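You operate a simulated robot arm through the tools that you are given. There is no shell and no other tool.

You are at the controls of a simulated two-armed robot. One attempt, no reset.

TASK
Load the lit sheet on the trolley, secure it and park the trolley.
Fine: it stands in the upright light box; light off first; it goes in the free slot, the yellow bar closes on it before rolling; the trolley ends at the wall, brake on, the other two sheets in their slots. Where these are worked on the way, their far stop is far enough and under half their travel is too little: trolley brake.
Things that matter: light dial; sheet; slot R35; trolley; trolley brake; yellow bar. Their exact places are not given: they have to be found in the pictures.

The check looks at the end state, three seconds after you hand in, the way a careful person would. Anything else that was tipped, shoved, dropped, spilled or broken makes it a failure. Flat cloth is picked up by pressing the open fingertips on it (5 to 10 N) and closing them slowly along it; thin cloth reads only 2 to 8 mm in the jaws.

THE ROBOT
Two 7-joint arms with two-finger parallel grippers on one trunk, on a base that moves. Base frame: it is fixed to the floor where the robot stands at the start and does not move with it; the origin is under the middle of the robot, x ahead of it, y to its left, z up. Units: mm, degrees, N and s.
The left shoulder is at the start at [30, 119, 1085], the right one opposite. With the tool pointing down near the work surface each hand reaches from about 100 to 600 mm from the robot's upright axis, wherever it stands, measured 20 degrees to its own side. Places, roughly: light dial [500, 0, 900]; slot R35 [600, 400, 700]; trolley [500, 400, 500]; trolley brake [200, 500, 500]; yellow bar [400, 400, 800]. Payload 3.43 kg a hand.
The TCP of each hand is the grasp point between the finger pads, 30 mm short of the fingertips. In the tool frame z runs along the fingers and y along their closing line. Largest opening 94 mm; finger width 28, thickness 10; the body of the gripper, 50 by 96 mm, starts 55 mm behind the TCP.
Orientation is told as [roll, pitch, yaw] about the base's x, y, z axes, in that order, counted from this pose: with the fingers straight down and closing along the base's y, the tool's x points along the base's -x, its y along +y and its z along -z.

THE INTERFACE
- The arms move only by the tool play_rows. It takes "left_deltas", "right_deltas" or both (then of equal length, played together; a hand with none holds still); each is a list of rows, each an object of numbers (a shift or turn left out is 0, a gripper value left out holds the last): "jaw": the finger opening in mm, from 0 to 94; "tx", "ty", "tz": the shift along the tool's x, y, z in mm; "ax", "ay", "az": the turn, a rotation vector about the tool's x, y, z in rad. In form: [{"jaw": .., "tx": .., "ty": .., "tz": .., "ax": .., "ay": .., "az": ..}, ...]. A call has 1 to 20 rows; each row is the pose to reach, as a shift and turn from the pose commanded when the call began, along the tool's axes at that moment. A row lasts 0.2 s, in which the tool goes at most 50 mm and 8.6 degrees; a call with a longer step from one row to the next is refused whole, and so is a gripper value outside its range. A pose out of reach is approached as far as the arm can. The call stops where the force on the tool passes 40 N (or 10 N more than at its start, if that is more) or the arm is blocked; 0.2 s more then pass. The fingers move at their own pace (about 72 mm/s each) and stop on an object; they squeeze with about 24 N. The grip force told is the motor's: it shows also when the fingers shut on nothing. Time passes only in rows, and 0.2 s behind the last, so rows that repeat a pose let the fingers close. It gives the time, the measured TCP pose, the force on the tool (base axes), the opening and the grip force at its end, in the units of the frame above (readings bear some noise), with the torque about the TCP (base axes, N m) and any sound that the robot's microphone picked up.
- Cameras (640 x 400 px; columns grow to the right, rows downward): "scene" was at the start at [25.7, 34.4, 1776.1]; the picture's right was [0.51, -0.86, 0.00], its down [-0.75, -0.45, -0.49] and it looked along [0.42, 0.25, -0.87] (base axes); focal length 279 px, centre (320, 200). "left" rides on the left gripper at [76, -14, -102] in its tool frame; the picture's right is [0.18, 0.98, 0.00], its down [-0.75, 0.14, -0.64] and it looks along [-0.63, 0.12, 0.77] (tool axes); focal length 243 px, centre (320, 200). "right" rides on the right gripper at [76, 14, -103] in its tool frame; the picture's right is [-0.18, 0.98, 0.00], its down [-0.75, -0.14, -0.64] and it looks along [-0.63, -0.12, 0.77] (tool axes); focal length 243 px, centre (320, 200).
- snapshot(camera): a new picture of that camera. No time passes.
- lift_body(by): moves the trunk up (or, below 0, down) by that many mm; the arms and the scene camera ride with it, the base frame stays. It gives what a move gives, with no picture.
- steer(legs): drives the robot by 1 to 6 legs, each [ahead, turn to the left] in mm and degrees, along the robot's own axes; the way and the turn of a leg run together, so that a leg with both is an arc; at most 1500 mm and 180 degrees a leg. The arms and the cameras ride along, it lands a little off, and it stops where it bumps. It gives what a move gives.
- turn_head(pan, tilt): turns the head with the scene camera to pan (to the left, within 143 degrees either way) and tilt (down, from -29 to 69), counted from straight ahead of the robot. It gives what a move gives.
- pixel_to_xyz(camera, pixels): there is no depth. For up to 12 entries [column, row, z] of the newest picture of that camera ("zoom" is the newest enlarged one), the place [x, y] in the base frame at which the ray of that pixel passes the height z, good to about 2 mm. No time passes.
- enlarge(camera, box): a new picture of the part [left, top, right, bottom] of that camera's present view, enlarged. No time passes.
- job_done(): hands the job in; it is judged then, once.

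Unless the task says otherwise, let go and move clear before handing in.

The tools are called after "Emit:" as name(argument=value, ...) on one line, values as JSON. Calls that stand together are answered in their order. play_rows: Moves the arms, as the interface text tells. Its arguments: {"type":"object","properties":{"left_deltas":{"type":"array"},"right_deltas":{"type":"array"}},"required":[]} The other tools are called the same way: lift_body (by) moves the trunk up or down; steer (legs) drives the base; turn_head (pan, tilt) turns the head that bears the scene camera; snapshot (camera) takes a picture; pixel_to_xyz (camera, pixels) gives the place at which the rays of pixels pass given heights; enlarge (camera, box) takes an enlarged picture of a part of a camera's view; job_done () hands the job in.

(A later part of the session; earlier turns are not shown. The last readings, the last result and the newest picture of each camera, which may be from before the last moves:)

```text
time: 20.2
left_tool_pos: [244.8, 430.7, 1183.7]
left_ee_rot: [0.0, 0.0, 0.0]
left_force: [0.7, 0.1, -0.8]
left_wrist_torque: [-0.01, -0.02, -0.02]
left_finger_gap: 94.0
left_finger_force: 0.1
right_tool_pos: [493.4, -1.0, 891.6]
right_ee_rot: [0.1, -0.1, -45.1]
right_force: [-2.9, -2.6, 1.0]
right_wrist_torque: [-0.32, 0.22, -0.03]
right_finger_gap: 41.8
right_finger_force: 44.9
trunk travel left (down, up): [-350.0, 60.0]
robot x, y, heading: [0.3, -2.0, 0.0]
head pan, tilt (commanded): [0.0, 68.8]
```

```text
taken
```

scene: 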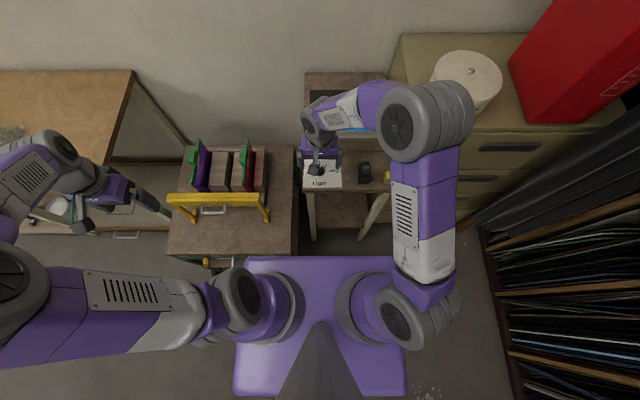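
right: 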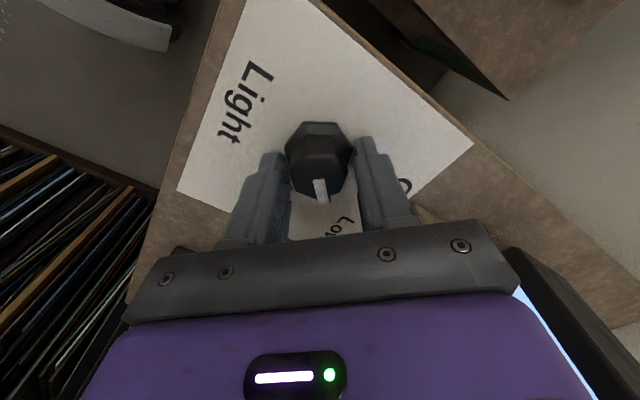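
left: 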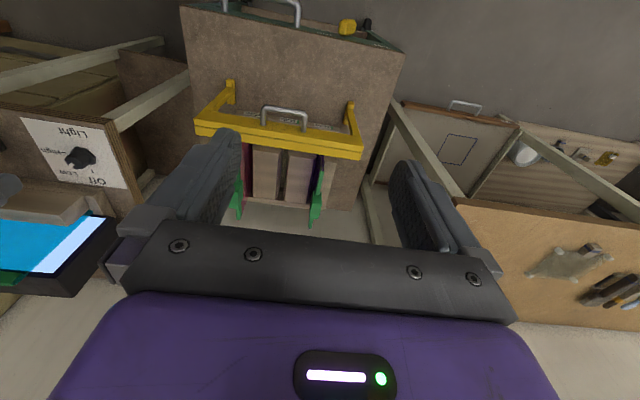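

The knob is gripped at 41.8 mm. Now I'll turn it counter-clockwise by about 45° to Off.

Emit:
play_rows(right_deltas=[{"az": -0.1}, {"az": -0.2}, {"az": -0.3}, {"az": -0.4}, {"az": -0.5}, {"az": -0.6}, {"az": -0.7}, {"az": -0.79}, {"az": -0.79}])

Emit:
snapshot(camera="right")

Emit:
snapshot(camera="left")

```text
time: 22.2
left_tool_pos: [243.9, 432.8, 1182.4]
left_ee_rot: [-0.2, 0.0, -0.1]
left_force: [0.4, -0.8, 1.3]
left_wrist_torque: [0.01, 0.01, 0.0]
left_finger_gap: 94.0
left_finger_force: 0.1
right_tool_pos: [496.1, 3.4, 892.4]
right_ee_rot: [0.3, -0.5, 0.4]
right_force: [5.4, 16.1, 9.6]
right_wrist_torque: [0.67, 0.57, -0.39]
right_finger_gap: 41.6
right_finger_force: 45.1
trunk travel left (down, up): [-350.0, 60.0]
robot x, y, heading: [-0.8, -0.2, -0.3]
head pan, tilt (commanded): [0.0, 68.8]
```

```text
taken
```

right: 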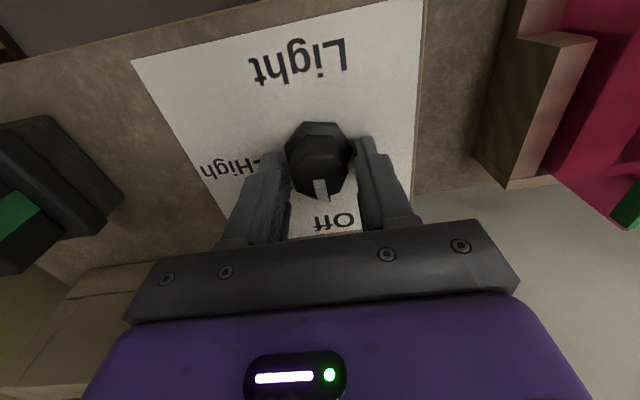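

```text
taken
```

left: 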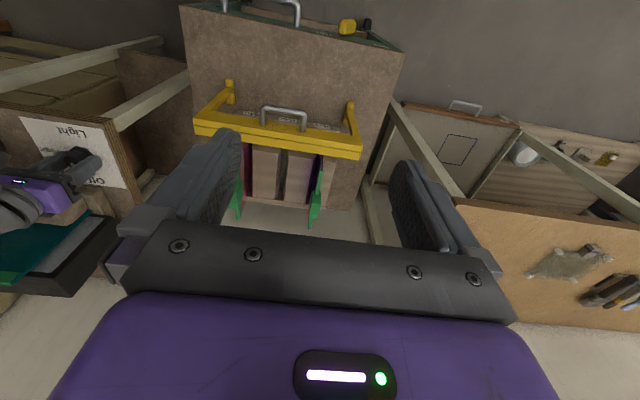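

The light panel at (70,245) in the left view is now dark and the pointer points to Off. I'll open, raise the right hand, and check.

Emit:
play_rows(right_deltas=[{"jaw": 70}, {"jaw": 70}, {"tz": -15}, {"tz": -50}, {"tz": -90}, {"tz": -130}, {"tz": -170}, {"tz": -200, "tx": 30}, {"tz": -220, "tx": 70}, {"tz": -230, "tx": 110}])

Emit:
snapshot(camera="right")

Emit:
snapshot(camera="scene")

Emit:
enlarge(camera="scene", box=[270, 60, 420, 210])

```text
time: 24.4
left_tool_pos: [243.6, 430.7, 1184.4]
left_ee_rot: [-0.1, 0.0, 0.0]
left_force: [-0.5, -0.9, -0.3]
left_wrist_torque: [-0.03, -0.02, 0.03]
left_finger_gap: 94.0
left_finger_force: 0.0
right_tool_pos: [380.3, -2.4, 1120.0]
right_ee_rot: [0.1, -0.3, 0.3]
right_force: [0.1, -0.5, 0.7]
right_wrist_torque: [0.02, 0.03, 0.0]
right_finger_gap: 70.0
right_finger_force: 0.1
trunk travel left (down, up): [-350.0, 60.0]
robot x, y, heading: [-2.6, -0.8, 0.1]
head pan, tilt (commanded): [0.0, 68.8]
```

```text
taken
```

right: 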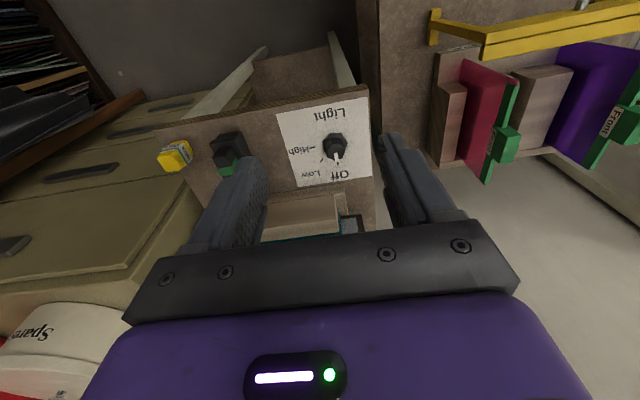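

```text
taken
```

scene: 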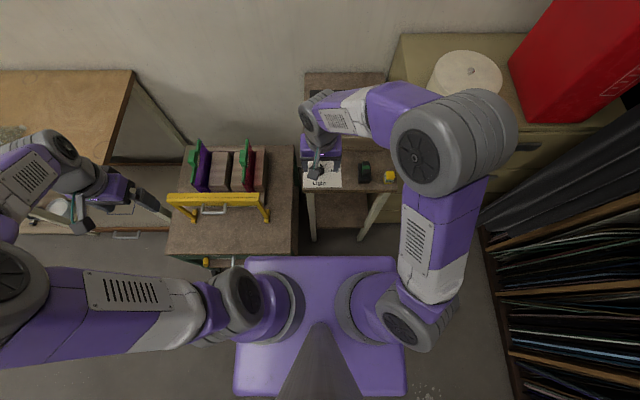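

```text
2.67 times, centred on (345, 135) of scene
```

zoom: 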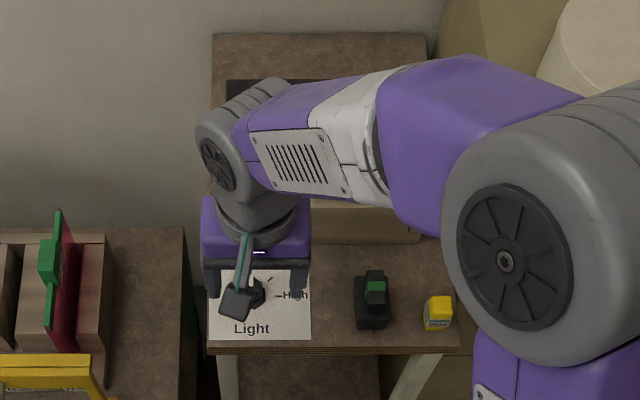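

The dial reads Off. I'll retract the right hand up and back to clear the view of the sheet.

Emit:
play_rows(right_deltas=[{"tx": 20, "ty": -18, "tz": -30}, {"tx": 40, "ty": -36, "tz": -60}, {"tx": 60, "ty": -54, "tz": -90}, {"tx": 80, "ty": -72, "tz": -120}, {"tx": 100, "ty": -90, "tz": -150}, {"tx": 120, "ty": -110, "tz": -180}, {"tx": 140, "ty": -130, "tz": -200}, {"tx": 160, "ty": -150, "tz": -210}])

Emit:
turn_head(pan=-5, tilt=55)

Emit:
snapshot(camera="scene")

Emit:
snapshot(camera="right")

```text
time: 26.2
left_tool_pos: [243.7, 431.0, 1184.8]
left_ee_rot: [-0.1, 0.0, 0.0]
left_force: [-0.2, -0.3, 0.0]
left_wrist_torque: [0.02, -0.01, -0.01]
left_finger_gap: 94.1
left_finger_force: 0.3
right_tool_pos: [221.8, -154.3, 1331.1]
right_ee_rot: [0.1, -0.3, 0.3]
right_force: [0.4, -0.1, 0.1]
right_wrist_torque: [0.03, 0.01, -0.02]
right_finger_gap: 70.1
right_finger_force: 0.0
trunk travel left (down, up): [-350.0, 60.0]
robot x, y, heading: [-2.0, -1.6, -0.1]
head pan, tilt (commanded): [0.0, 68.8]
```

```text
time: 27.0
left_tool_pos: [244.4, 430.5, 1184.2]
left_ee_rot: [0.0, 0.0, 0.0]
left_force: [-0.5, -0.2, 0.4]
left_wrist_torque: [0.01, 0.02, 0.0]
left_finger_gap: 94.4
left_finger_force: 0.1
right_tool_pos: [223.8, -152.4, 1330.1]
right_ee_rot: [0.1, -0.3, 0.3]
right_force: [0.5, -0.3, 0.0]
right_wrist_torque: [0.03, 0.0, 0.01]
right_finger_gap: 69.9
right_finger_force: 0.0
trunk travel left (down, up): [-350.0, 60.0]
robot x, y, heading: [-2.4, -1.5, -0.1]
head pan, tilt (commanded): [-5.0, 55.0]
```

```text
taken
```

scene: 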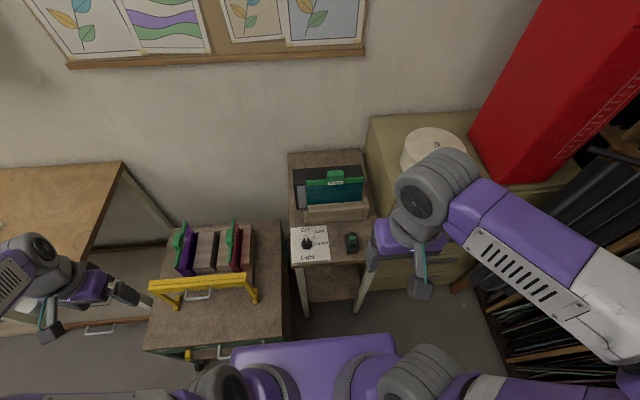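

```text
taken
```

right: 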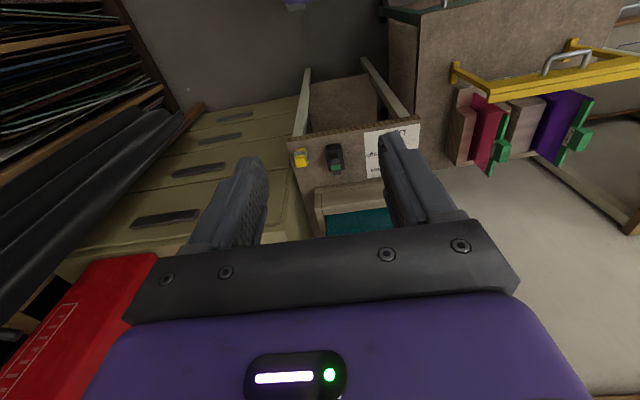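

Emit:
enlarge(camera="scene", box=[270, 140, 400, 280])

Emit:
enlarge(camera="scene", box=[140, 210, 300, 350])

Emit:
pixel_to_xyz(camera="scene", pixels=[[335, 178, 1000], [335, 178, 1050], [335, 178, 1100], [307, 183, 1050], [366, 178, 1050], [303, 220, 860], [303, 205, 930], [370, 218, 860], [370, 202, 930], [293, 168, 1000], [358, 166, 1000]])

```text
2.86 times, centred on (335, 210) of scene
```

zoom: 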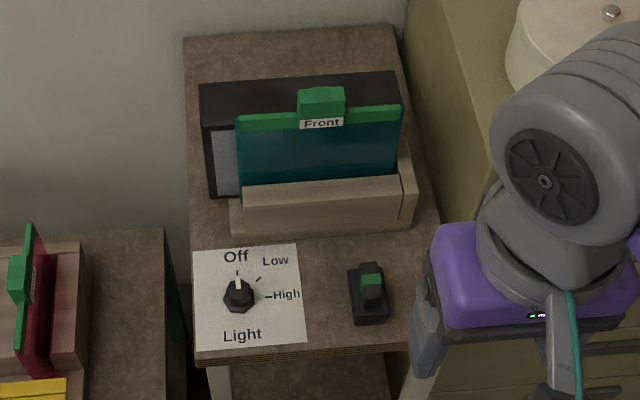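

```text
2.86 times, centred on (220, 280) of scene
```

zoom: 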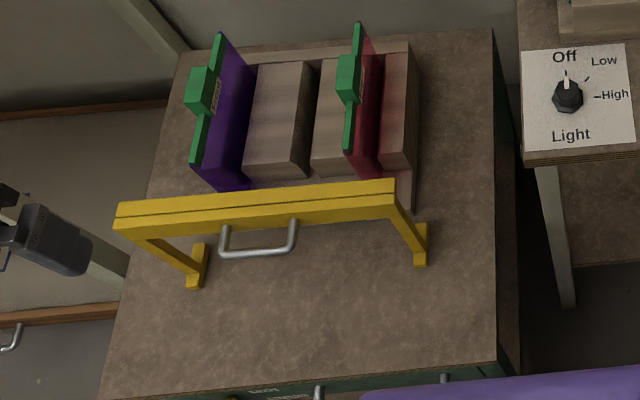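

```text
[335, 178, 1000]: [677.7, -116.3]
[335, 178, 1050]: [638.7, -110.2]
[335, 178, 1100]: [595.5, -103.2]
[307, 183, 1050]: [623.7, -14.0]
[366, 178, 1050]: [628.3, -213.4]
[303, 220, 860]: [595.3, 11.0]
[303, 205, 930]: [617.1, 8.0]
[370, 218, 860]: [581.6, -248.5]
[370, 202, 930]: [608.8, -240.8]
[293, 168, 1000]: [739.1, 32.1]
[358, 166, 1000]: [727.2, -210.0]
```

The sheet's green rail spans y≈-14 to -213 near z≈1050, with the tab at y≈-112. The light-box panel is behind it. Next I'll triangulate tab heights for the stored sheets and the pieces of the light box.

Emit:
enlarge(camera="left", box=[190, 120, 370, 240])

Emit:
pixel_to_xyz(camera="scene", pixels=[[178, 239, 750], [178, 239, 800], [178, 239, 850], [230, 236, 750], [230, 236, 800], [230, 236, 850], [150, 283, 800], [150, 283, 850], [246, 278, 800], [246, 278, 850], [193, 222, 700], [253, 225, 700]])

```text
3.33 times, centred on (280, 180) of left
```

zoom: 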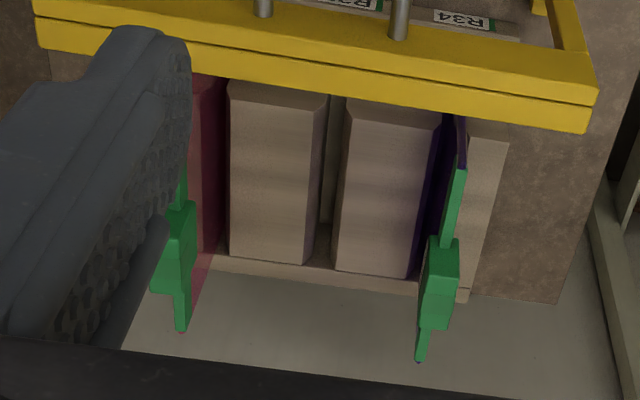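

```text
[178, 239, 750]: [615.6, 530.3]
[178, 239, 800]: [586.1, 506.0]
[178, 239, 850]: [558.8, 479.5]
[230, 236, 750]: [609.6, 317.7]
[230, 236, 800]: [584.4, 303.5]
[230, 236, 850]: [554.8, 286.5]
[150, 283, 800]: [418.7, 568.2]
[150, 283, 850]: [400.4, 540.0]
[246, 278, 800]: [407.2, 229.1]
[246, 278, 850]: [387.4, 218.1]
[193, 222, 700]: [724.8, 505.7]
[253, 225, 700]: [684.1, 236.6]
```

The stored tabs triangulate to [552,480,850] (purple) and [551,288,850] (red), so R35's tab belongs at about [552,384,850]. To give the left arm reach over the light box I'll raise the trunk 60 mm.

Emit:
lift_body(by=60)

```text
time: 28.0
left_tool_pos: [243.3, 431.9, 1244.0]
left_ee_rot: [0.0, 0.0, 0.0]
left_force: [0.2, -0.1, -0.6]
left_wrist_torque: [-0.01, 0.01, -0.04]
left_finger_gap: 93.9
left_finger_force: 0.1
right_tool_pos: [224.8, -152.8, 1390.3]
right_ee_rot: [0.1, -0.4, 0.2]
right_force: [-0.3, 0.1, 1.2]
right_wrist_torque: [0.04, -0.02, 0.0]
right_finger_gap: 70.0
right_finger_force: 0.0
trunk travel left (down, up): [-410.0, 0.0]
robot x, y, heading: [1.0, -2.3, 0.0]
head pan, tilt (commanded): [-5.0, 55.0]
```

Now I'll swing the left hand in over the gap, turning it to yaw -90° so its camera looks along the sheet's edge.

Emit:
play_rows(left_deltas=[{"tx": -20, "ty": -20, "az": 0.13}, {"tx": -40, "ty": -40, "az": 0.26}, {"tx": -60, "ty": -60, "az": 0.39}, {"tx": -80, "ty": -80, "az": 0.52}, {"tx": -100, "ty": -100, "az": 0.65}, {"tx": -120, "ty": -120, "az": 0.78}, {"tx": -140, "ty": -140, "az": 0.91}, {"tx": -160, "ty": -160, "az": 1.04}, {"tx": -180, "ty": -180, "az": 1.17}, {"tx": -200, "ty": -200, "az": 1.3}, {"tx": -220, "ty": -216, "az": 1.43}, {"tx": -237, "ty": -232, "az": 1.5708}, {"tx": -257, "ty": -252, "az": 1.5708}, {"tx": -277, "ty": -272, "az": 1.5708}])

Emit:
snapshot(camera="left")

Emit:
snapshot(camera="scene")

```text
time: 31.0
left_tool_pos: [522.6, 158.5, 1243.2]
left_ee_rot: [-0.1, 0.0, -90.0]
left_force: [0.4, -1.8, 0.4]
left_wrist_torque: [0.02, 0.0, -0.02]
left_finger_gap: 93.9
left_finger_force: 0.0
right_tool_pos: [225.0, -154.2, 1390.6]
right_ee_rot: [0.1, -0.2, 0.2]
right_force: [0.1, 0.8, -0.4]
right_wrist_torque: [0.02, -0.01, 0.0]
right_finger_gap: 70.0
right_finger_force: 0.1
trunk travel left (down, up): [-410.0, 0.0]
robot x, y, heading: [0.5, -1.0, -0.2]
head pan, tilt (commanded): [-5.0, 55.0]
```

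```text
taken
```

left: 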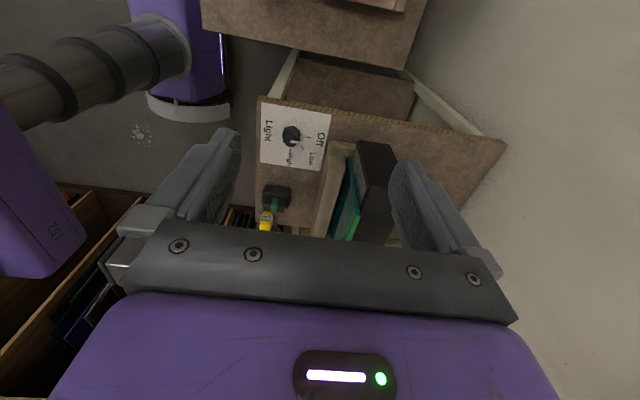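

```text
taken
```

scene: 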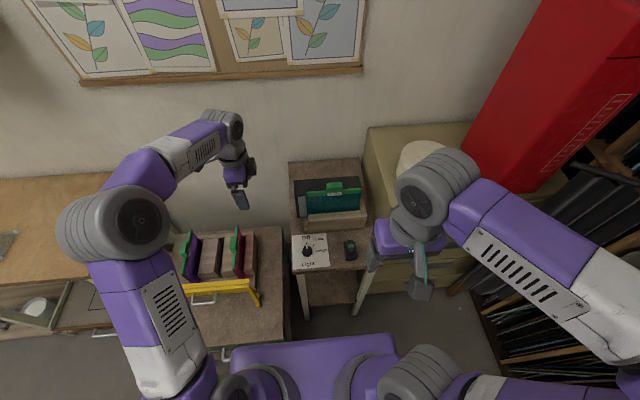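

The left camera now shows the light box's profile around (355,195). I'll zoom there.

Emit:
enlarge(camera="left", box=[250, 90, 430, 250])

Emit:
pixel_to_xyz(camera="left", pixels=[[291, 135, 865], [354, 143, 1050], [393, 143, 1050], [354, 143, 1000], [393, 143, 1000], [345, 213, 1050], [355, 240, 1050], [330, 143, 930], [354, 143, 930]])

```text
2.50 times, centred on (340, 170) of left
```

zoom: 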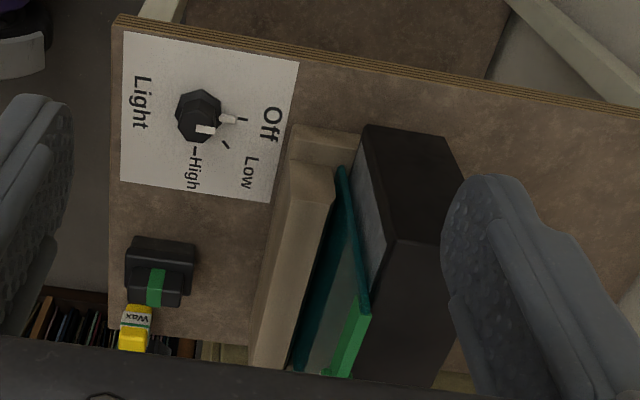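

```text
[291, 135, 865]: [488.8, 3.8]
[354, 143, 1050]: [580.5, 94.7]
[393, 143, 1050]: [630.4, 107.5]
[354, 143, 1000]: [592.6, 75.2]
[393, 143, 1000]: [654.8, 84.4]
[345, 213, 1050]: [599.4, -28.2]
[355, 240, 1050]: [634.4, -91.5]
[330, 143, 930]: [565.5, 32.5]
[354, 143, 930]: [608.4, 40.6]
```

The sheet stands roughly upright just in front of the black box, with its top left corner at about (360,214). I'll move the hand closer, high above the sheet, for an accurate view of the tab.

Emit:
play_rows(left_deltas=[{"tx": -20, "ty": 20, "tz": 8}, {"tx": -40, "ty": 40, "tz": 16}, {"tx": -60, "ty": 60, "tz": 24}, {"tx": -80, "ty": 80, "tz": 34}, {"tx": -98, "ty": 102, "tz": 43}, {"tx": -98, "ty": 102, "tz": 43}])

Emit:
snapshot(camera="left")

Emit:
enlarge(camera="left", box=[210, 60, 420, 240])

Emit:
snapshot(camera="scene")

Emit:
enlarge(camera="scene", box=[270, 140, 400, 280])

```text
time: 32.4
left_tool_pos: [623.4, 61.2, 1199.0]
left_ee_rot: [0.0, 0.0, -90.1]
left_force: [0.5, 0.4, 0.8]
left_wrist_torque: [0.0, 0.01, 0.02]
left_finger_gap: 94.0
left_finger_force: 0.2
right_tool_pos: [223.7, -153.3, 1390.1]
right_ee_rot: [0.1, -0.3, 0.3]
right_force: [0.3, 0.1, 0.1]
right_wrist_torque: [-0.01, -0.04, 0.0]
right_finger_gap: 70.1
right_finger_force: 0.0
trunk travel left (down, up): [-410.0, 0.0]
robot x, y, heading: [1.2, 2.0, 0.2]
head pan, tilt (commanded): [-5.0, 55.0]
```

```text
taken
```

left: 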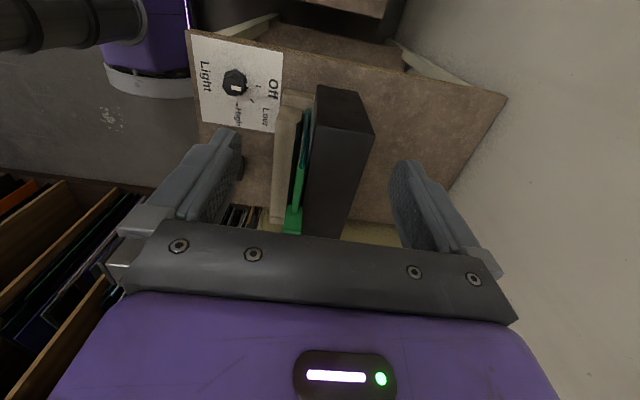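

```text
2.22 times, centred on (315, 150) of left
```

zoom: 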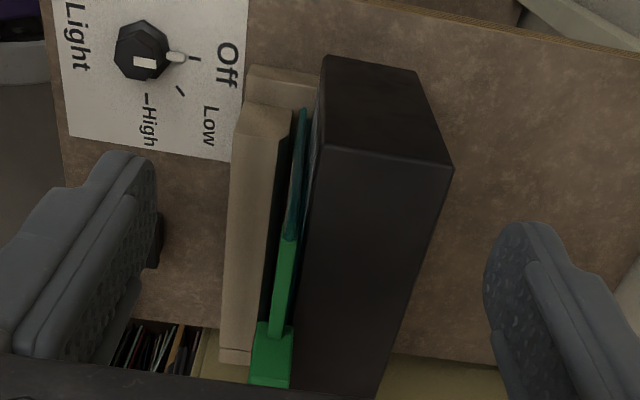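

```text
taken
```

scene: 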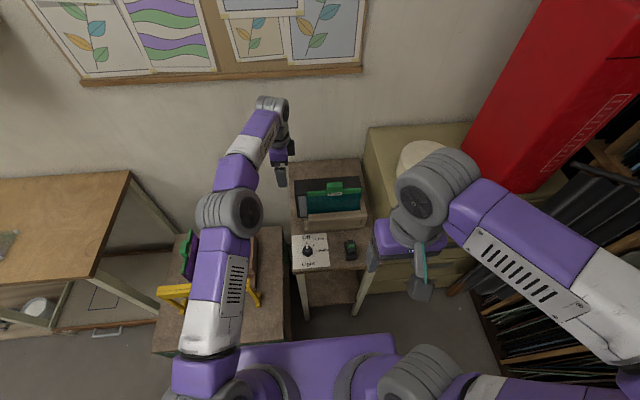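

```text
2.86 times, centred on (335, 210) of scene
```

zoom: 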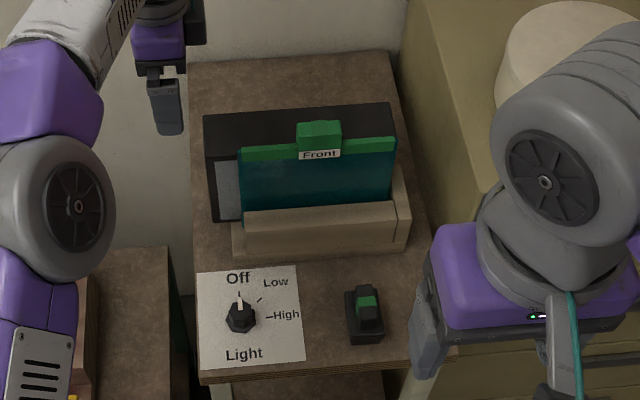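

I'll triangulate the rail end and the tab between the two views.

Emit:
pixel_to_xyz(camera="left", pixels=[[303, 167, 1030], [303, 167, 1060], [303, 167, 1090], [292, 218, 1060], [292, 218, 1080], [292, 218, 1100], [319, 128, 1040], [319, 128, 1060], [374, 135, 1040], [374, 135, 1060]])

Emit:
pixel_to_xyz(camera="scene", pixels=[[308, 192, 1030], [308, 192, 1060], [308, 192, 1090], [334.5, 185, 1060], [334.5, 185, 1080], [334.5, 185, 1100], [361, 189, 1060], [295, 192, 1040], [295, 192, 1060], [327, 185, 1080], [342, 184, 1080]])

```text
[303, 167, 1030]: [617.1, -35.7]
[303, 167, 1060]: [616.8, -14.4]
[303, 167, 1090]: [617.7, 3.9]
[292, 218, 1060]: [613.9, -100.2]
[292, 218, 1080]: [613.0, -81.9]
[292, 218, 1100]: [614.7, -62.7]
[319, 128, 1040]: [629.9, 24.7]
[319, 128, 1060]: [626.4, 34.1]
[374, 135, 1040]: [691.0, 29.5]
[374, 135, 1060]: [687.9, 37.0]
```

```text
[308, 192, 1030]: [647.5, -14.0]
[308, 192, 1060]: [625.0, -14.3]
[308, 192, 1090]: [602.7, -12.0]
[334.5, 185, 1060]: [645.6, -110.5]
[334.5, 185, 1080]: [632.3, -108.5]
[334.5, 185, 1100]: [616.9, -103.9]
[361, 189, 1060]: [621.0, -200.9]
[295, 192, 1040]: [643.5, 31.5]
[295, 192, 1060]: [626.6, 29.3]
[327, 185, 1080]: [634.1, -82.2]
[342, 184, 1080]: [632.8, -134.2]
```

The rail top is at z≈1063 and x≈617. The box top is at z≈1055 with its front at x≈627. The tab centre is about [614,-108], with its top at z≈1095. I'll move above the tab with the jaws at 60, keeping fingertips above the box top.

Emit:
play_rows(left_deltas=[{"jaw": 60, "tx": -30, "ty": -2, "tz": 2}, {"tx": -60, "ty": -4, "tz": 5}, {"tx": -90, "ty": -6, "tz": 10}, {"tx": -120, "ty": -8, "tz": 14}, {"tx": -150, "ty": -9, "tz": 17}, {"tx": -169, "ty": -9, "tz": 19}, {"tx": -169, "ty": -9, "tz": 19}])

Emit:
snapshot(camera="left")

Emit:
snapshot(camera="scene")

Emit:
enlarge(camera="scene", box=[270, 130, 400, 260])

Emit:
enlarge(camera="right", box=[250, 60, 450, 240])

```text
time: 34.0
left_tool_pos: [587.0, -90.5, 1176.9]
left_ee_rot: [-0.1, 0.0, -90.1]
left_force: [-0.4, -0.4, -0.5]
left_wrist_torque: [-0.01, -0.02, -0.02]
left_finger_gap: 59.9
left_finger_force: 0.1
left hand out of reach, approached as far as the arm can: row 3, 4, 5, 6, 7
right_tool_pos: [223.0, -152.9, 1390.2]
right_ee_rot: [0.0, -0.3, 0.3]
right_force: [-0.3, 1.0, 0.9]
right_wrist_torque: [-0.01, -0.01, 0.05]
right_finger_gap: 69.9
right_finger_force: 0.2
trunk travel left (down, up): [-410.0, 0.0]
robot x, y, heading: [-2.4, 0.9, -0.1]
head pan, tilt (commanded): [-5.0, 55.0]
```

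```text
taken
```

left: 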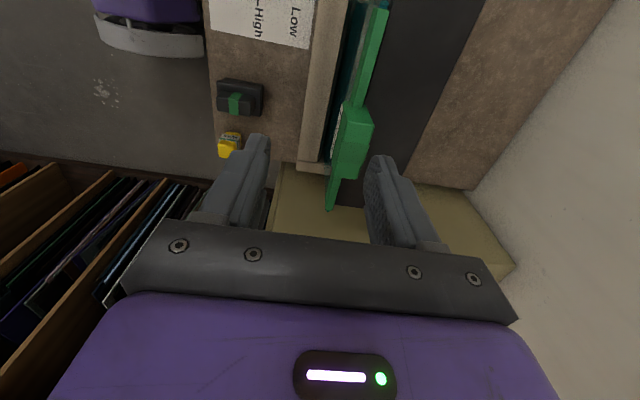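

```text
taken
```

scene: 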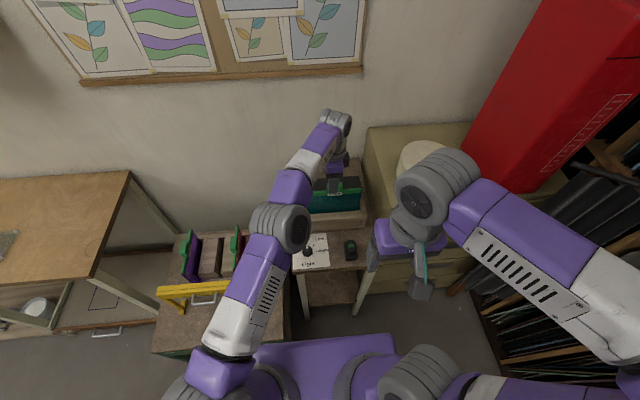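

```text
3.08 times, centred on (335, 195) of scene
```

zoom: 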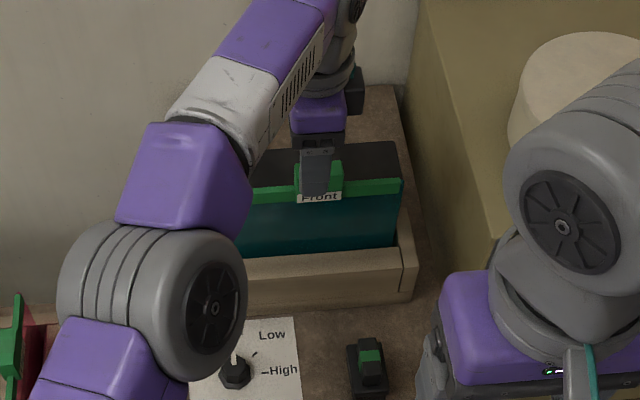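

```text
2.22 times, centred on (350, 150) of right
```

zoom: 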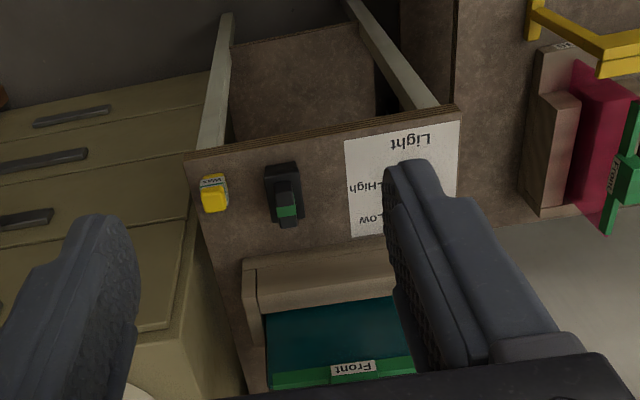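

The left hand stopped at [587,-90,1177], slightly out of reach, with the tab at (353,135) in its view. Before choosing a small base move I'll check whether the purple platform rides with the trunk, by comparing the same head pose with the trunk raised.

Emit:
turn_head(pan=0, tilt=68.8)

Emit:
snapshot(camera="scene")

Emit:
pixel_to_xyz(camera="scene", pixels=[[243, 258, 300], [393, 258, 300], [243, 258, 900], [393, 258, 900], [405, 393, 300], [405, 393, 900]])

```text
time: 34.8
left_tool_pos: [586.1, -90.3, 1178.1]
left_ee_rot: [0.0, 0.0, -90.0]
left_force: [0.1, 0.1, -0.7]
left_wrist_torque: [0.03, -0.01, 0.01]
left_finger_gap: 60.0
left_finger_force: 0.0
right_tool_pos: [222.7, -153.3, 1389.6]
right_ee_rot: [0.1, -0.4, 0.3]
right_force: [0.7, -0.9, -0.9]
right_wrist_torque: [0.01, -0.02, 0.02]
right_finger_gap: 70.1
right_finger_force: 0.1
trunk travel left (down, up): [-410.0, 0.0]
robot x, y, heading: [-2.5, -1.0, -0.1]
head pan, tilt (commanded): [0.0, 68.8]
```

```text
taken
```

scene: 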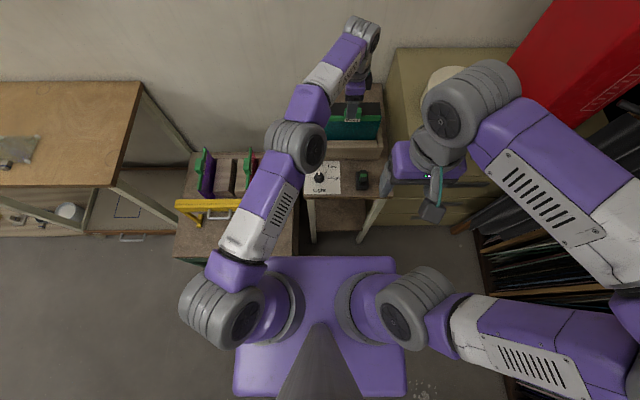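

```text
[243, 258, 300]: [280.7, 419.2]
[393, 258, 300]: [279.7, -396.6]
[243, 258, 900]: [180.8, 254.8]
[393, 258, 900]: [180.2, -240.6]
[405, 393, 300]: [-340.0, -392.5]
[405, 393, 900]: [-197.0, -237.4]
```

The platform keeps the same pixels, so it is the torso riding with the trunk. The right arm sits straight in front of the tab, so it can pick the sheet, and an in-place left turn would bring it to the slot. I'll retract the left hand and look to the left and behind for room to turn.

Emit:
play_rows(left_deltas=[{"tx": 20, "ty": -20, "tz": -20}, {"tx": 50, "ty": -50, "tz": -30}, {"tx": 80, "ty": -80, "tz": -40, "az": -0.12}, {"tx": 110, "ty": -110, "tz": -50, "az": -0.24}, {"tx": 145, "ty": -140, "tz": -50, "az": -0.36}, {"tx": 180, "ty": -170, "tz": -50, "az": -0.48}, {"tx": 215, "ty": -200, "tz": -50, "az": -0.6}, {"tx": 250, "ty": -225, "tz": -50, "az": -0.74}, {"tx": 285, "ty": -250, "tz": -50, "az": -0.88}, {"tx": 320, "ty": -270, "tz": -50, "az": -1.02}, {"tx": 355, "ty": -285, "tz": -50, "az": -1.16}, {"tx": 385, "ty": -300, "tz": -50, "az": -1.3}, {"tx": 415, "ty": -310, "tz": -50, "az": -1.44}, {"tx": 440, "ty": -315, "tz": -50, "az": -1.57}])

Emit:
turn_head(pan=90, tilt=50)

Emit:
snapshot(camera="scene")

Emit:
turn_head(pan=140, tilt=50)

Emit:
snapshot(camera="scene")

Emit:
turn_head(pan=-120, tilt=50)

Emit:
snapshot(camera="scene")

```text
time: 37.8
left_tool_pos: [272.2, 347.6, 1226.9]
left_ee_rot: [0.0, 0.0, 0.1]
left_force: [0.1, 0.8, -0.1]
left_wrist_torque: [0.0, 0.0, -0.04]
left_finger_gap: 59.9
left_finger_force: 0.0
right_tool_pos: [223.5, -152.4, 1389.1]
right_ee_rot: [0.1, -0.3, 0.3]
right_force: [-0.1, -0.9, 0.2]
right_wrist_torque: [-0.02, 0.0, 0.03]
right_finger_gap: 70.1
right_finger_force: 0.1
trunk travel left (down, up): [-410.0, 0.0]
robot x, y, heading: [-0.4, 3.7, 0.1]
head pan, tilt (commanded): [0.0, 68.8]
```

```text
time: 39.4
left_tool_pos: [273.3, 347.2, 1226.8]
left_ee_rot: [0.1, -0.1, -0.1]
left_force: [0.2, 0.3, -0.2]
left_wrist_torque: [-0.01, 0.0, 0.01]
left_finger_gap: 60.1
left_finger_force: 0.1
right_tool_pos: [224.4, -152.6, 1389.1]
right_ee_rot: [0.1, -0.3, 0.2]
right_force: [-0.3, -0.5, 0.0]
right_wrist_torque: [0.01, 0.0, 0.02]
right_finger_gap: 69.9
right_finger_force: 0.0
trunk travel left (down, up): [-410.0, 0.0]
robot x, y, heading: [2.0, 0.4, -0.0]
head pan, tilt (commanded): [90.0, 50.0]
```

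```text
taken
```

scene: 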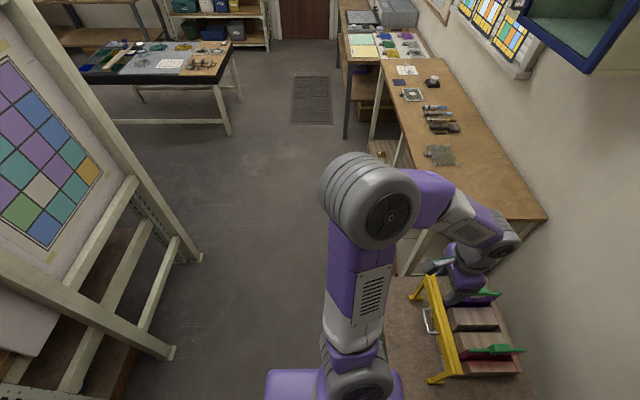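

```text
time: 40.6
left_tool_pos: [272.9, 347.2, 1227.6]
left_ee_rot: [0.0, 0.1, -0.1]
left_force: [-0.1, 0.5, 0.0]
left_wrist_torque: [-0.01, -0.01, 0.01]
left_finger_gap: 59.9
left_finger_force: 0.1
right_tool_pos: [224.5, -152.9, 1389.8]
right_ee_rot: [0.1, -0.3, 0.3]
right_force: [-0.2, -0.4, -0.3]
right_wrist_torque: [-0.02, 0.01, -0.05]
right_finger_gap: 70.1
right_finger_force: 0.1
trunk travel left (down, up): [-410.0, 0.0]
robot x, y, heading: [-0.6, -4.3, 0.2]
head pan, tilt (commanded): [140.0, 50.0]
```

```text
taken
```

scene: 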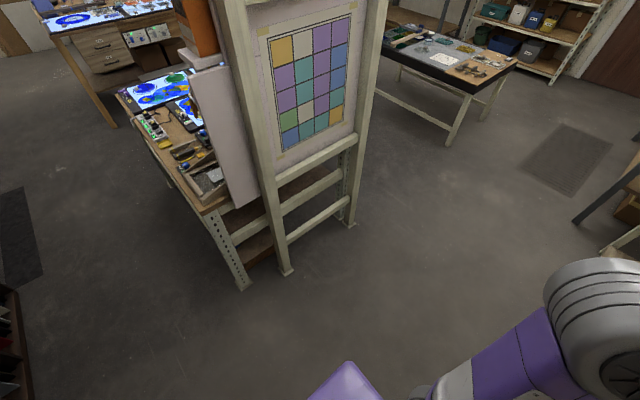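

```text
time: 44.2
left_tool_pos: [272.4, 347.0, 1227.3]
left_ee_rot: [0.0, 0.0, 0.0]
left_force: [-0.3, 0.0, 0.5]
left_wrist_torque: [0.0, 0.02, 0.01]
left_finger_gap: 60.0
left_finger_force: 0.1
right_tool_pos: [223.7, -152.8, 1389.7]
right_ee_rot: [0.2, -0.3, 0.3]
right_force: [0.3, -0.1, -0.1]
right_wrist_torque: [-0.01, -0.02, 0.0]
right_finger_gap: 70.1
right_finger_force: 0.1
trunk travel left (down, up): [-410.0, 0.0]
robot x, y, heading: [-1.3, -1.5, -0.1]
head pan, tilt (commanded): [-120.0, 50.0]
```

```text
taken
```

scene: 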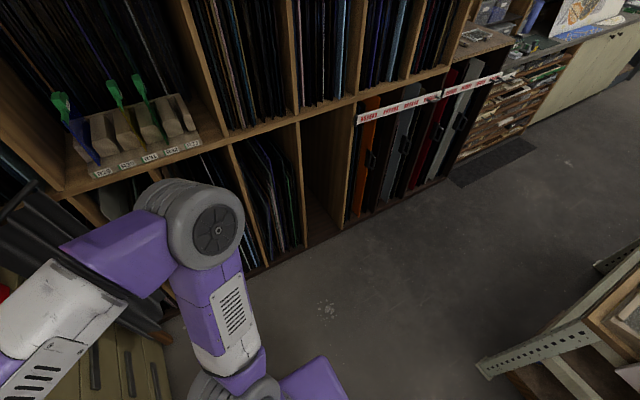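

There is clear floor to the left, and the easel behind-left stands well outside the arm's sweep. I'll use the right hand, moving it out in front of the sheet while turning it to yaw -90°, as a reach and orientation test.

Emit:
play_rows(right_deltas=[{"jaw": 60, "tx": -22, "ty": 4, "tz": 14, "az": 0.13}, {"tx": -44, "ty": 8, "tz": 28, "az": 0.26}, {"tx": -66, "ty": 12, "tz": 44, "az": 0.39}, {"tx": -88, "ty": 16, "tz": 60, "az": 0.52}, {"tx": -110, "ty": 20, "tz": 76, "az": 0.65}, {"tx": -132, "ty": 24, "tz": 92, "az": 0.78}, {"tx": -154, "ty": 28, "tz": 108, "az": 0.91}, {"tx": -176, "ty": 32, "tz": 124, "az": 1.04}, {"tx": -198, "ty": 36, "tz": 140, "az": 1.17}, {"tx": -220, "ty": 40, "tz": 156, "az": 1.3}, {"tx": -240, "ty": 43, "tz": 172, "az": 1.43}, {"tx": -256, "ty": 45, "tz": 190, "az": 1.57}, {"tx": -256, "ty": 45, "tz": 190, "az": 1.57}])

Emit:
turn_head(pan=-5, tilt=55)

Emit:
snapshot(camera="scene")

Emit:
snapshot(camera="right")

```text
time: 47.0
left_tool_pos: [271.8, 346.9, 1227.7]
left_ee_rot: [0.0, 0.1, -0.2]
left_force: [0.0, 0.9, -0.2]
left_wrist_torque: [0.01, -0.01, -0.03]
left_finger_gap: 60.2
left_finger_force: 0.0
right_tool_pos: [479.5, -106.4, 1199.5]
right_ee_rot: [0.3, 0.2, -89.8]
right_force: [-0.2, -1.0, 0.7]
right_wrist_torque: [0.0, -0.04, 0.01]
right_finger_gap: 60.0
right_finger_force: 0.1
trunk travel left (down, up): [-410.0, 0.0]
robot x, y, heading: [0.4, 2.1, -0.1]
head pan, tilt (commanded): [-120.0, 50.0]
```

```text
time: 49.0
left_tool_pos: [271.8, 348.7, 1227.4]
left_ee_rot: [0.0, 0.1, -0.1]
left_force: [0.1, 0.6, 0.4]
left_wrist_torque: [0.0, 0.0, -0.02]
left_finger_gap: 60.1
left_finger_force: 0.0
right_tool_pos: [478.9, -105.9, 1199.9]
right_ee_rot: [0.3, 0.1, -89.6]
right_force: [0.3, 0.0, 0.2]
right_wrist_torque: [0.02, 0.01, 0.0]
right_finger_gap: 59.9
right_finger_force: 0.1
trunk travel left (down, up): [-410.0, 0.0]
robot x, y, heading: [-3.0, 1.6, -0.1]
head pan, tilt (commanded): [-5.0, 55.0]
```

```text
taken
```

scene: 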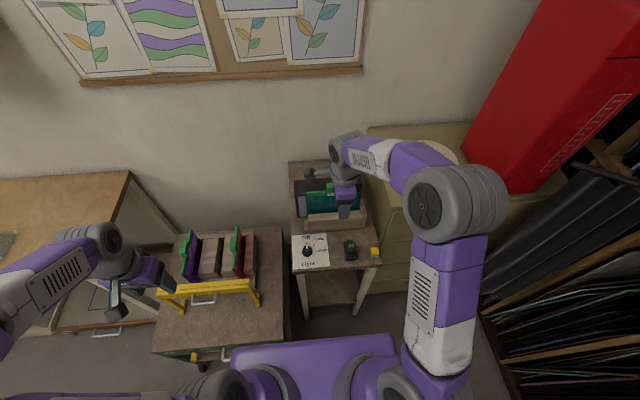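

```text
taken
```

right: 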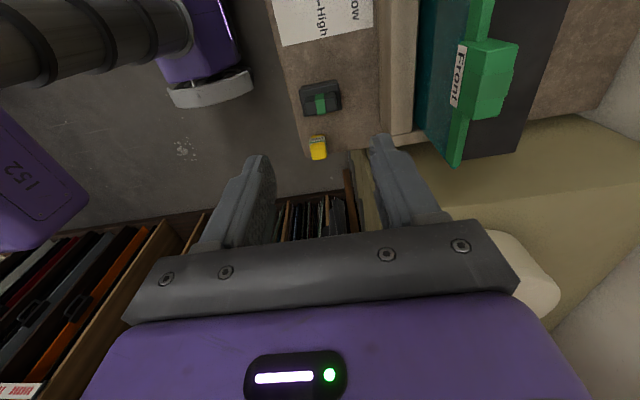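

The right hand holds yaw -90° without trouble. I'll slide it forward to x≈614 above the tab.

Emit:
play_rows(right_deltas=[{"ty": 30}, {"ty": 60}, {"ty": 90}, {"ty": 115}, {"ty": 135}, {"ty": 135}])

Emit:
snapshot(camera="right")

Emit:
enlarge(camera="right", box=[230, 50, 410, 240])

```text
time: 50.4
left_tool_pos: [272.6, 346.9, 1227.9]
left_ee_rot: [0.1, 0.1, 0.0]
left_force: [-1.1, 1.0, 0.4]
left_wrist_torque: [-0.01, 0.04, 0.0]
left_finger_gap: 59.9
left_finger_force: 0.1
right_tool_pos: [614.7, -105.4, 1200.3]
right_ee_rot: [0.2, 0.1, -89.7]
right_force: [0.1, -0.4, -0.2]
right_wrist_torque: [-0.04, 0.03, -0.01]
right_finger_gap: 60.1
right_finger_force: 0.1
trunk travel left (down, up): [-410.0, 0.0]
robot x, y, heading: [-4.7, 1.9, 0.1]
head pan, tilt (commanded): [-5.0, 55.0]
```

```text
taken
```

right: 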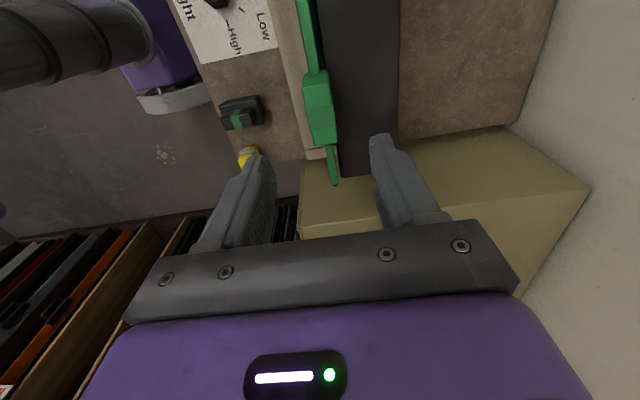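

```text
2.11 times, centred on (320, 145) of right
```

zoom: 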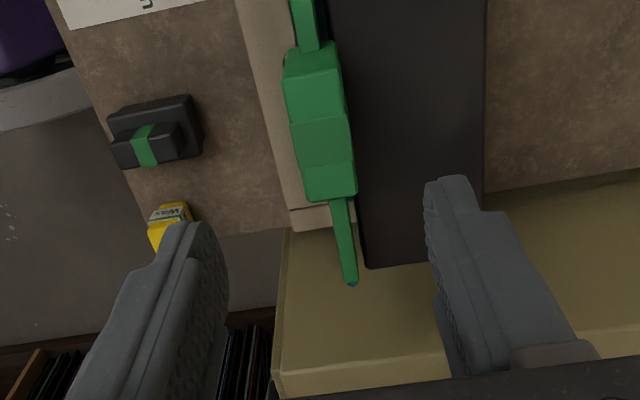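

The tab at (320,107) lines up with the finger axis (column 320). I'll cast its centre and ends for the final y and x.

Emit:
pixel_to_xyz(camera="right", pixels=[[320, 107, 1080], [320, 107, 1095], [315, 68, 1090], [328, 143, 1090], [306, 72, 1090], [335, 70, 1090], [312, 5, 1062], [335, 180, 1062]])

```text
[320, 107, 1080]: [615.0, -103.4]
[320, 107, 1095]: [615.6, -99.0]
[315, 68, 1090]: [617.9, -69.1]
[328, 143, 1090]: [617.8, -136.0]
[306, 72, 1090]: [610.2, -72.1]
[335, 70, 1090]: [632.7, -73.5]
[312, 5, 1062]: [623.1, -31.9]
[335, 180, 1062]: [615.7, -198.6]
```

The tab centre is at about [615,-103]. I'll descend to TCP z≈1100, so the fingertips are near 1070, above the box top.

Emit:
play_rows(right_deltas=[{"tx": 2, "ty": 1, "tz": 25}, {"tx": 2, "ty": 1, "tz": 50}, {"tx": 2, "ty": 1, "tz": 75}, {"tx": 2, "ty": 1, "tz": 90}, {"tx": 2, "ty": 1, "tz": 100}, {"tx": 2, "ty": 1, "tz": 100}])

Emit:
snapshot(camera="right")

Emit:
enlarge(camera="right", box=[230, 50, 410, 240])

Emit:
enlarge(camera="left", box=[0, 150, 250, 350])

```text
time: 51.8
left_tool_pos: [273.0, 346.8, 1226.9]
left_ee_rot: [0.1, 0.0, -0.2]
left_force: [0.7, 0.1, -0.5]
left_wrist_torque: [0.01, 0.0, 0.0]
left_finger_gap: 59.8
left_finger_force: 0.0
right_tool_pos: [616.7, -103.5, 1100.8]
right_ee_rot: [0.3, 0.2, -89.8]
right_force: [-0.4, 0.2, -0.4]
right_wrist_torque: [0.01, -0.01, 0.02]
right_finger_gap: 60.0
right_finger_force: 0.0
trunk travel left (down, up): [-410.0, 0.0]
robot x, y, heading: [-0.5, -4.8, -0.1]
head pan, tilt (commanded): [-5.0, 55.0]
```

```text
taken
```

right: 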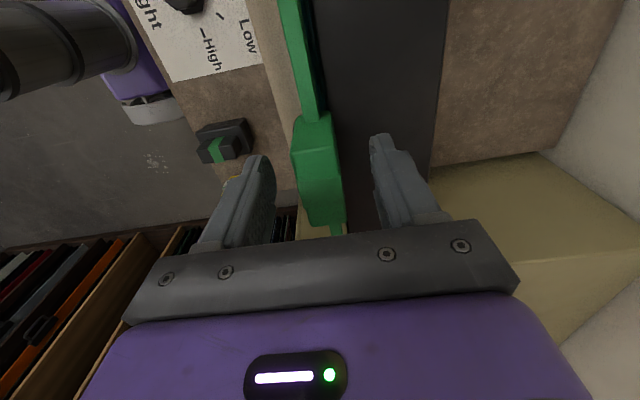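

```text
2.11 times, centred on (320, 145) of right
```

zoom: 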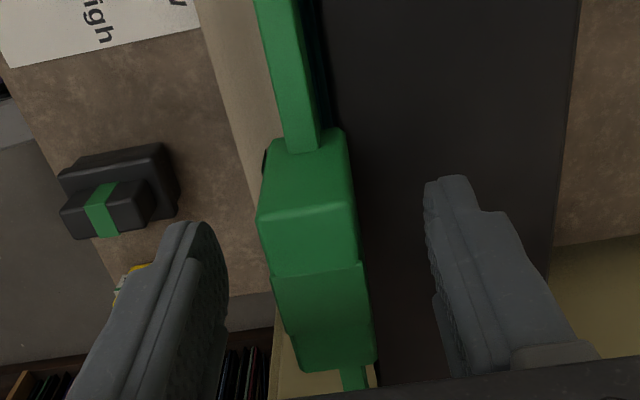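

```text
2.00 times, centred on (125, 250) of left
```

zoom: 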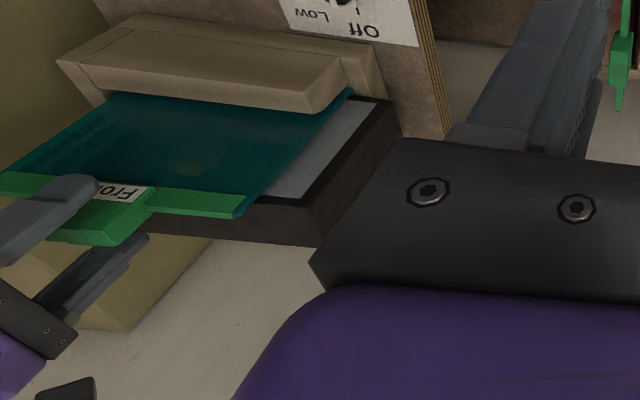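

The fingers straddle the tab evenly (columns 293-345 between the pads). I'll lower 7 mm more and close gently.

Emit:
play_rows(right_deltas=[{"tz": 4}, {"tz": 7}, {"tz": 7, "jaw": 40}, {"tz": 7, "jaw": 5}, {"tz": 7, "jaw": 5}, {"tz": 7, "jaw": 5}])

Emit:
snapshot(camera="right")

Emit:
enlarge(camera="left", box=[0, 150, 250, 350])

```text
time: 53.1
left_tool_pos: [271.7, 346.4, 1228.0]
left_ee_rot: [0.0, 0.0, 0.0]
left_force: [0.7, -0.7, 0.0]
left_wrist_torque: [0.01, 0.01, -0.03]
left_finger_gap: 59.9
left_finger_force: 0.1
right_tool_pos: [616.1, -103.7, 1094.7]
right_ee_rot: [0.4, 0.0, -89.7]
right_force: [0.9, 0.1, -0.1]
right_wrist_torque: [0.18, 0.03, -0.03]
right_finger_gap: 26.6
right_finger_force: 23.7
trunk travel left (down, up): [-410.0, 0.0]
robot x, y, heading: [-1.1, 0.2, -0.2]
head pan, tilt (commanded): [-5.0, 55.0]
```

```text
taken
```

right: 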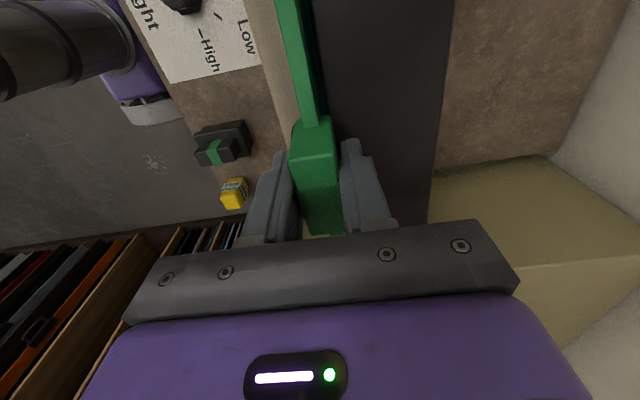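

```text
2.00 times, centred on (125, 250) of left
```

zoom: 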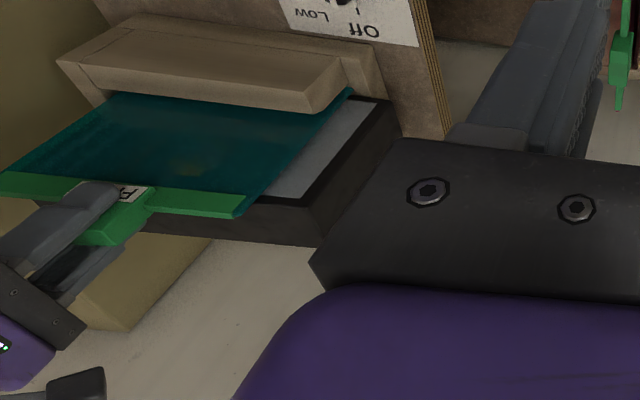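

The tab is held at 26.6 mm opening. I'll lift straight up slowly and watch the force.

Emit:
play_rows(right_deltas=[{"tz": -8}, {"tz": -18}, {"tz": -30}, {"tz": -45}, {"tz": -60}, {"tz": -75}, {"tz": -90}, {"tz": -105}, {"tz": -118}, {"tz": -118}])

Emit:
snapshot(camera="right")

Emit:
snapshot(camera="left")

Emit:
snapshot(camera="scene")

```text
time: 55.4
left_tool_pos: [272.5, 347.6, 1227.4]
left_ee_rot: [0.0, 0.1, -0.1]
left_force: [0.1, -0.5, 0.4]
left_wrist_torque: [0.03, -0.02, -0.01]
left_finger_gap: 60.0
left_finger_force: 0.1
right_tool_pos: [616.3, -105.2, 1213.8]
right_ee_rot: [0.1, 0.0, -89.7]
right_force: [-0.5, 0.5, -6.3]
right_wrist_torque: [0.03, -0.01, -0.02]
right_finger_gap: 26.4
right_finger_force: 24.3
trunk travel left (down, up): [-410.0, 0.0]
robot x, y, heading: [-3.1, 2.1, -0.1]
head pan, tilt (commanded): [-5.0, 55.0]
```

```text
taken
```

right: 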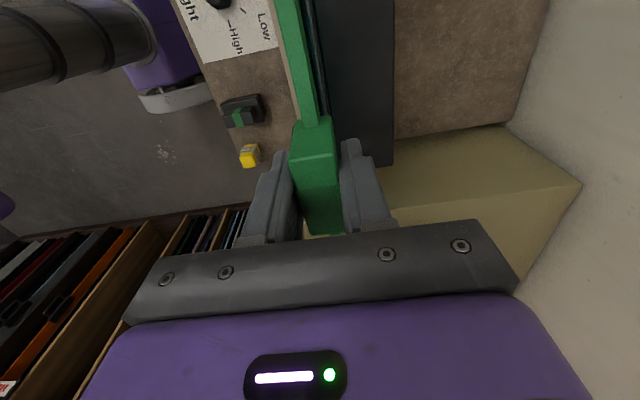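

```text
taken
```

left: 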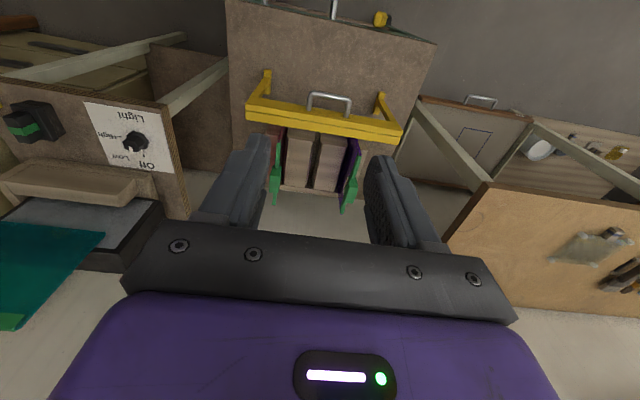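

```text
taken
```

scene: 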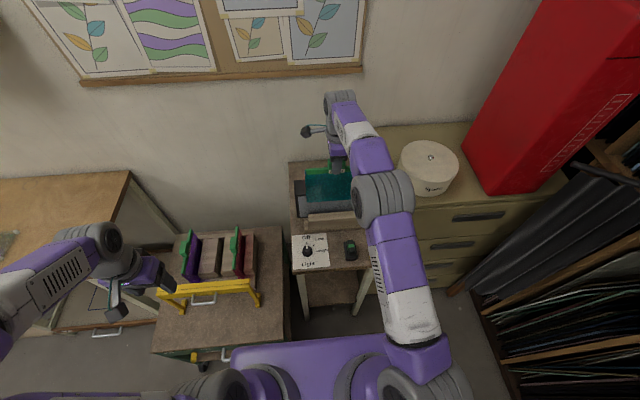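

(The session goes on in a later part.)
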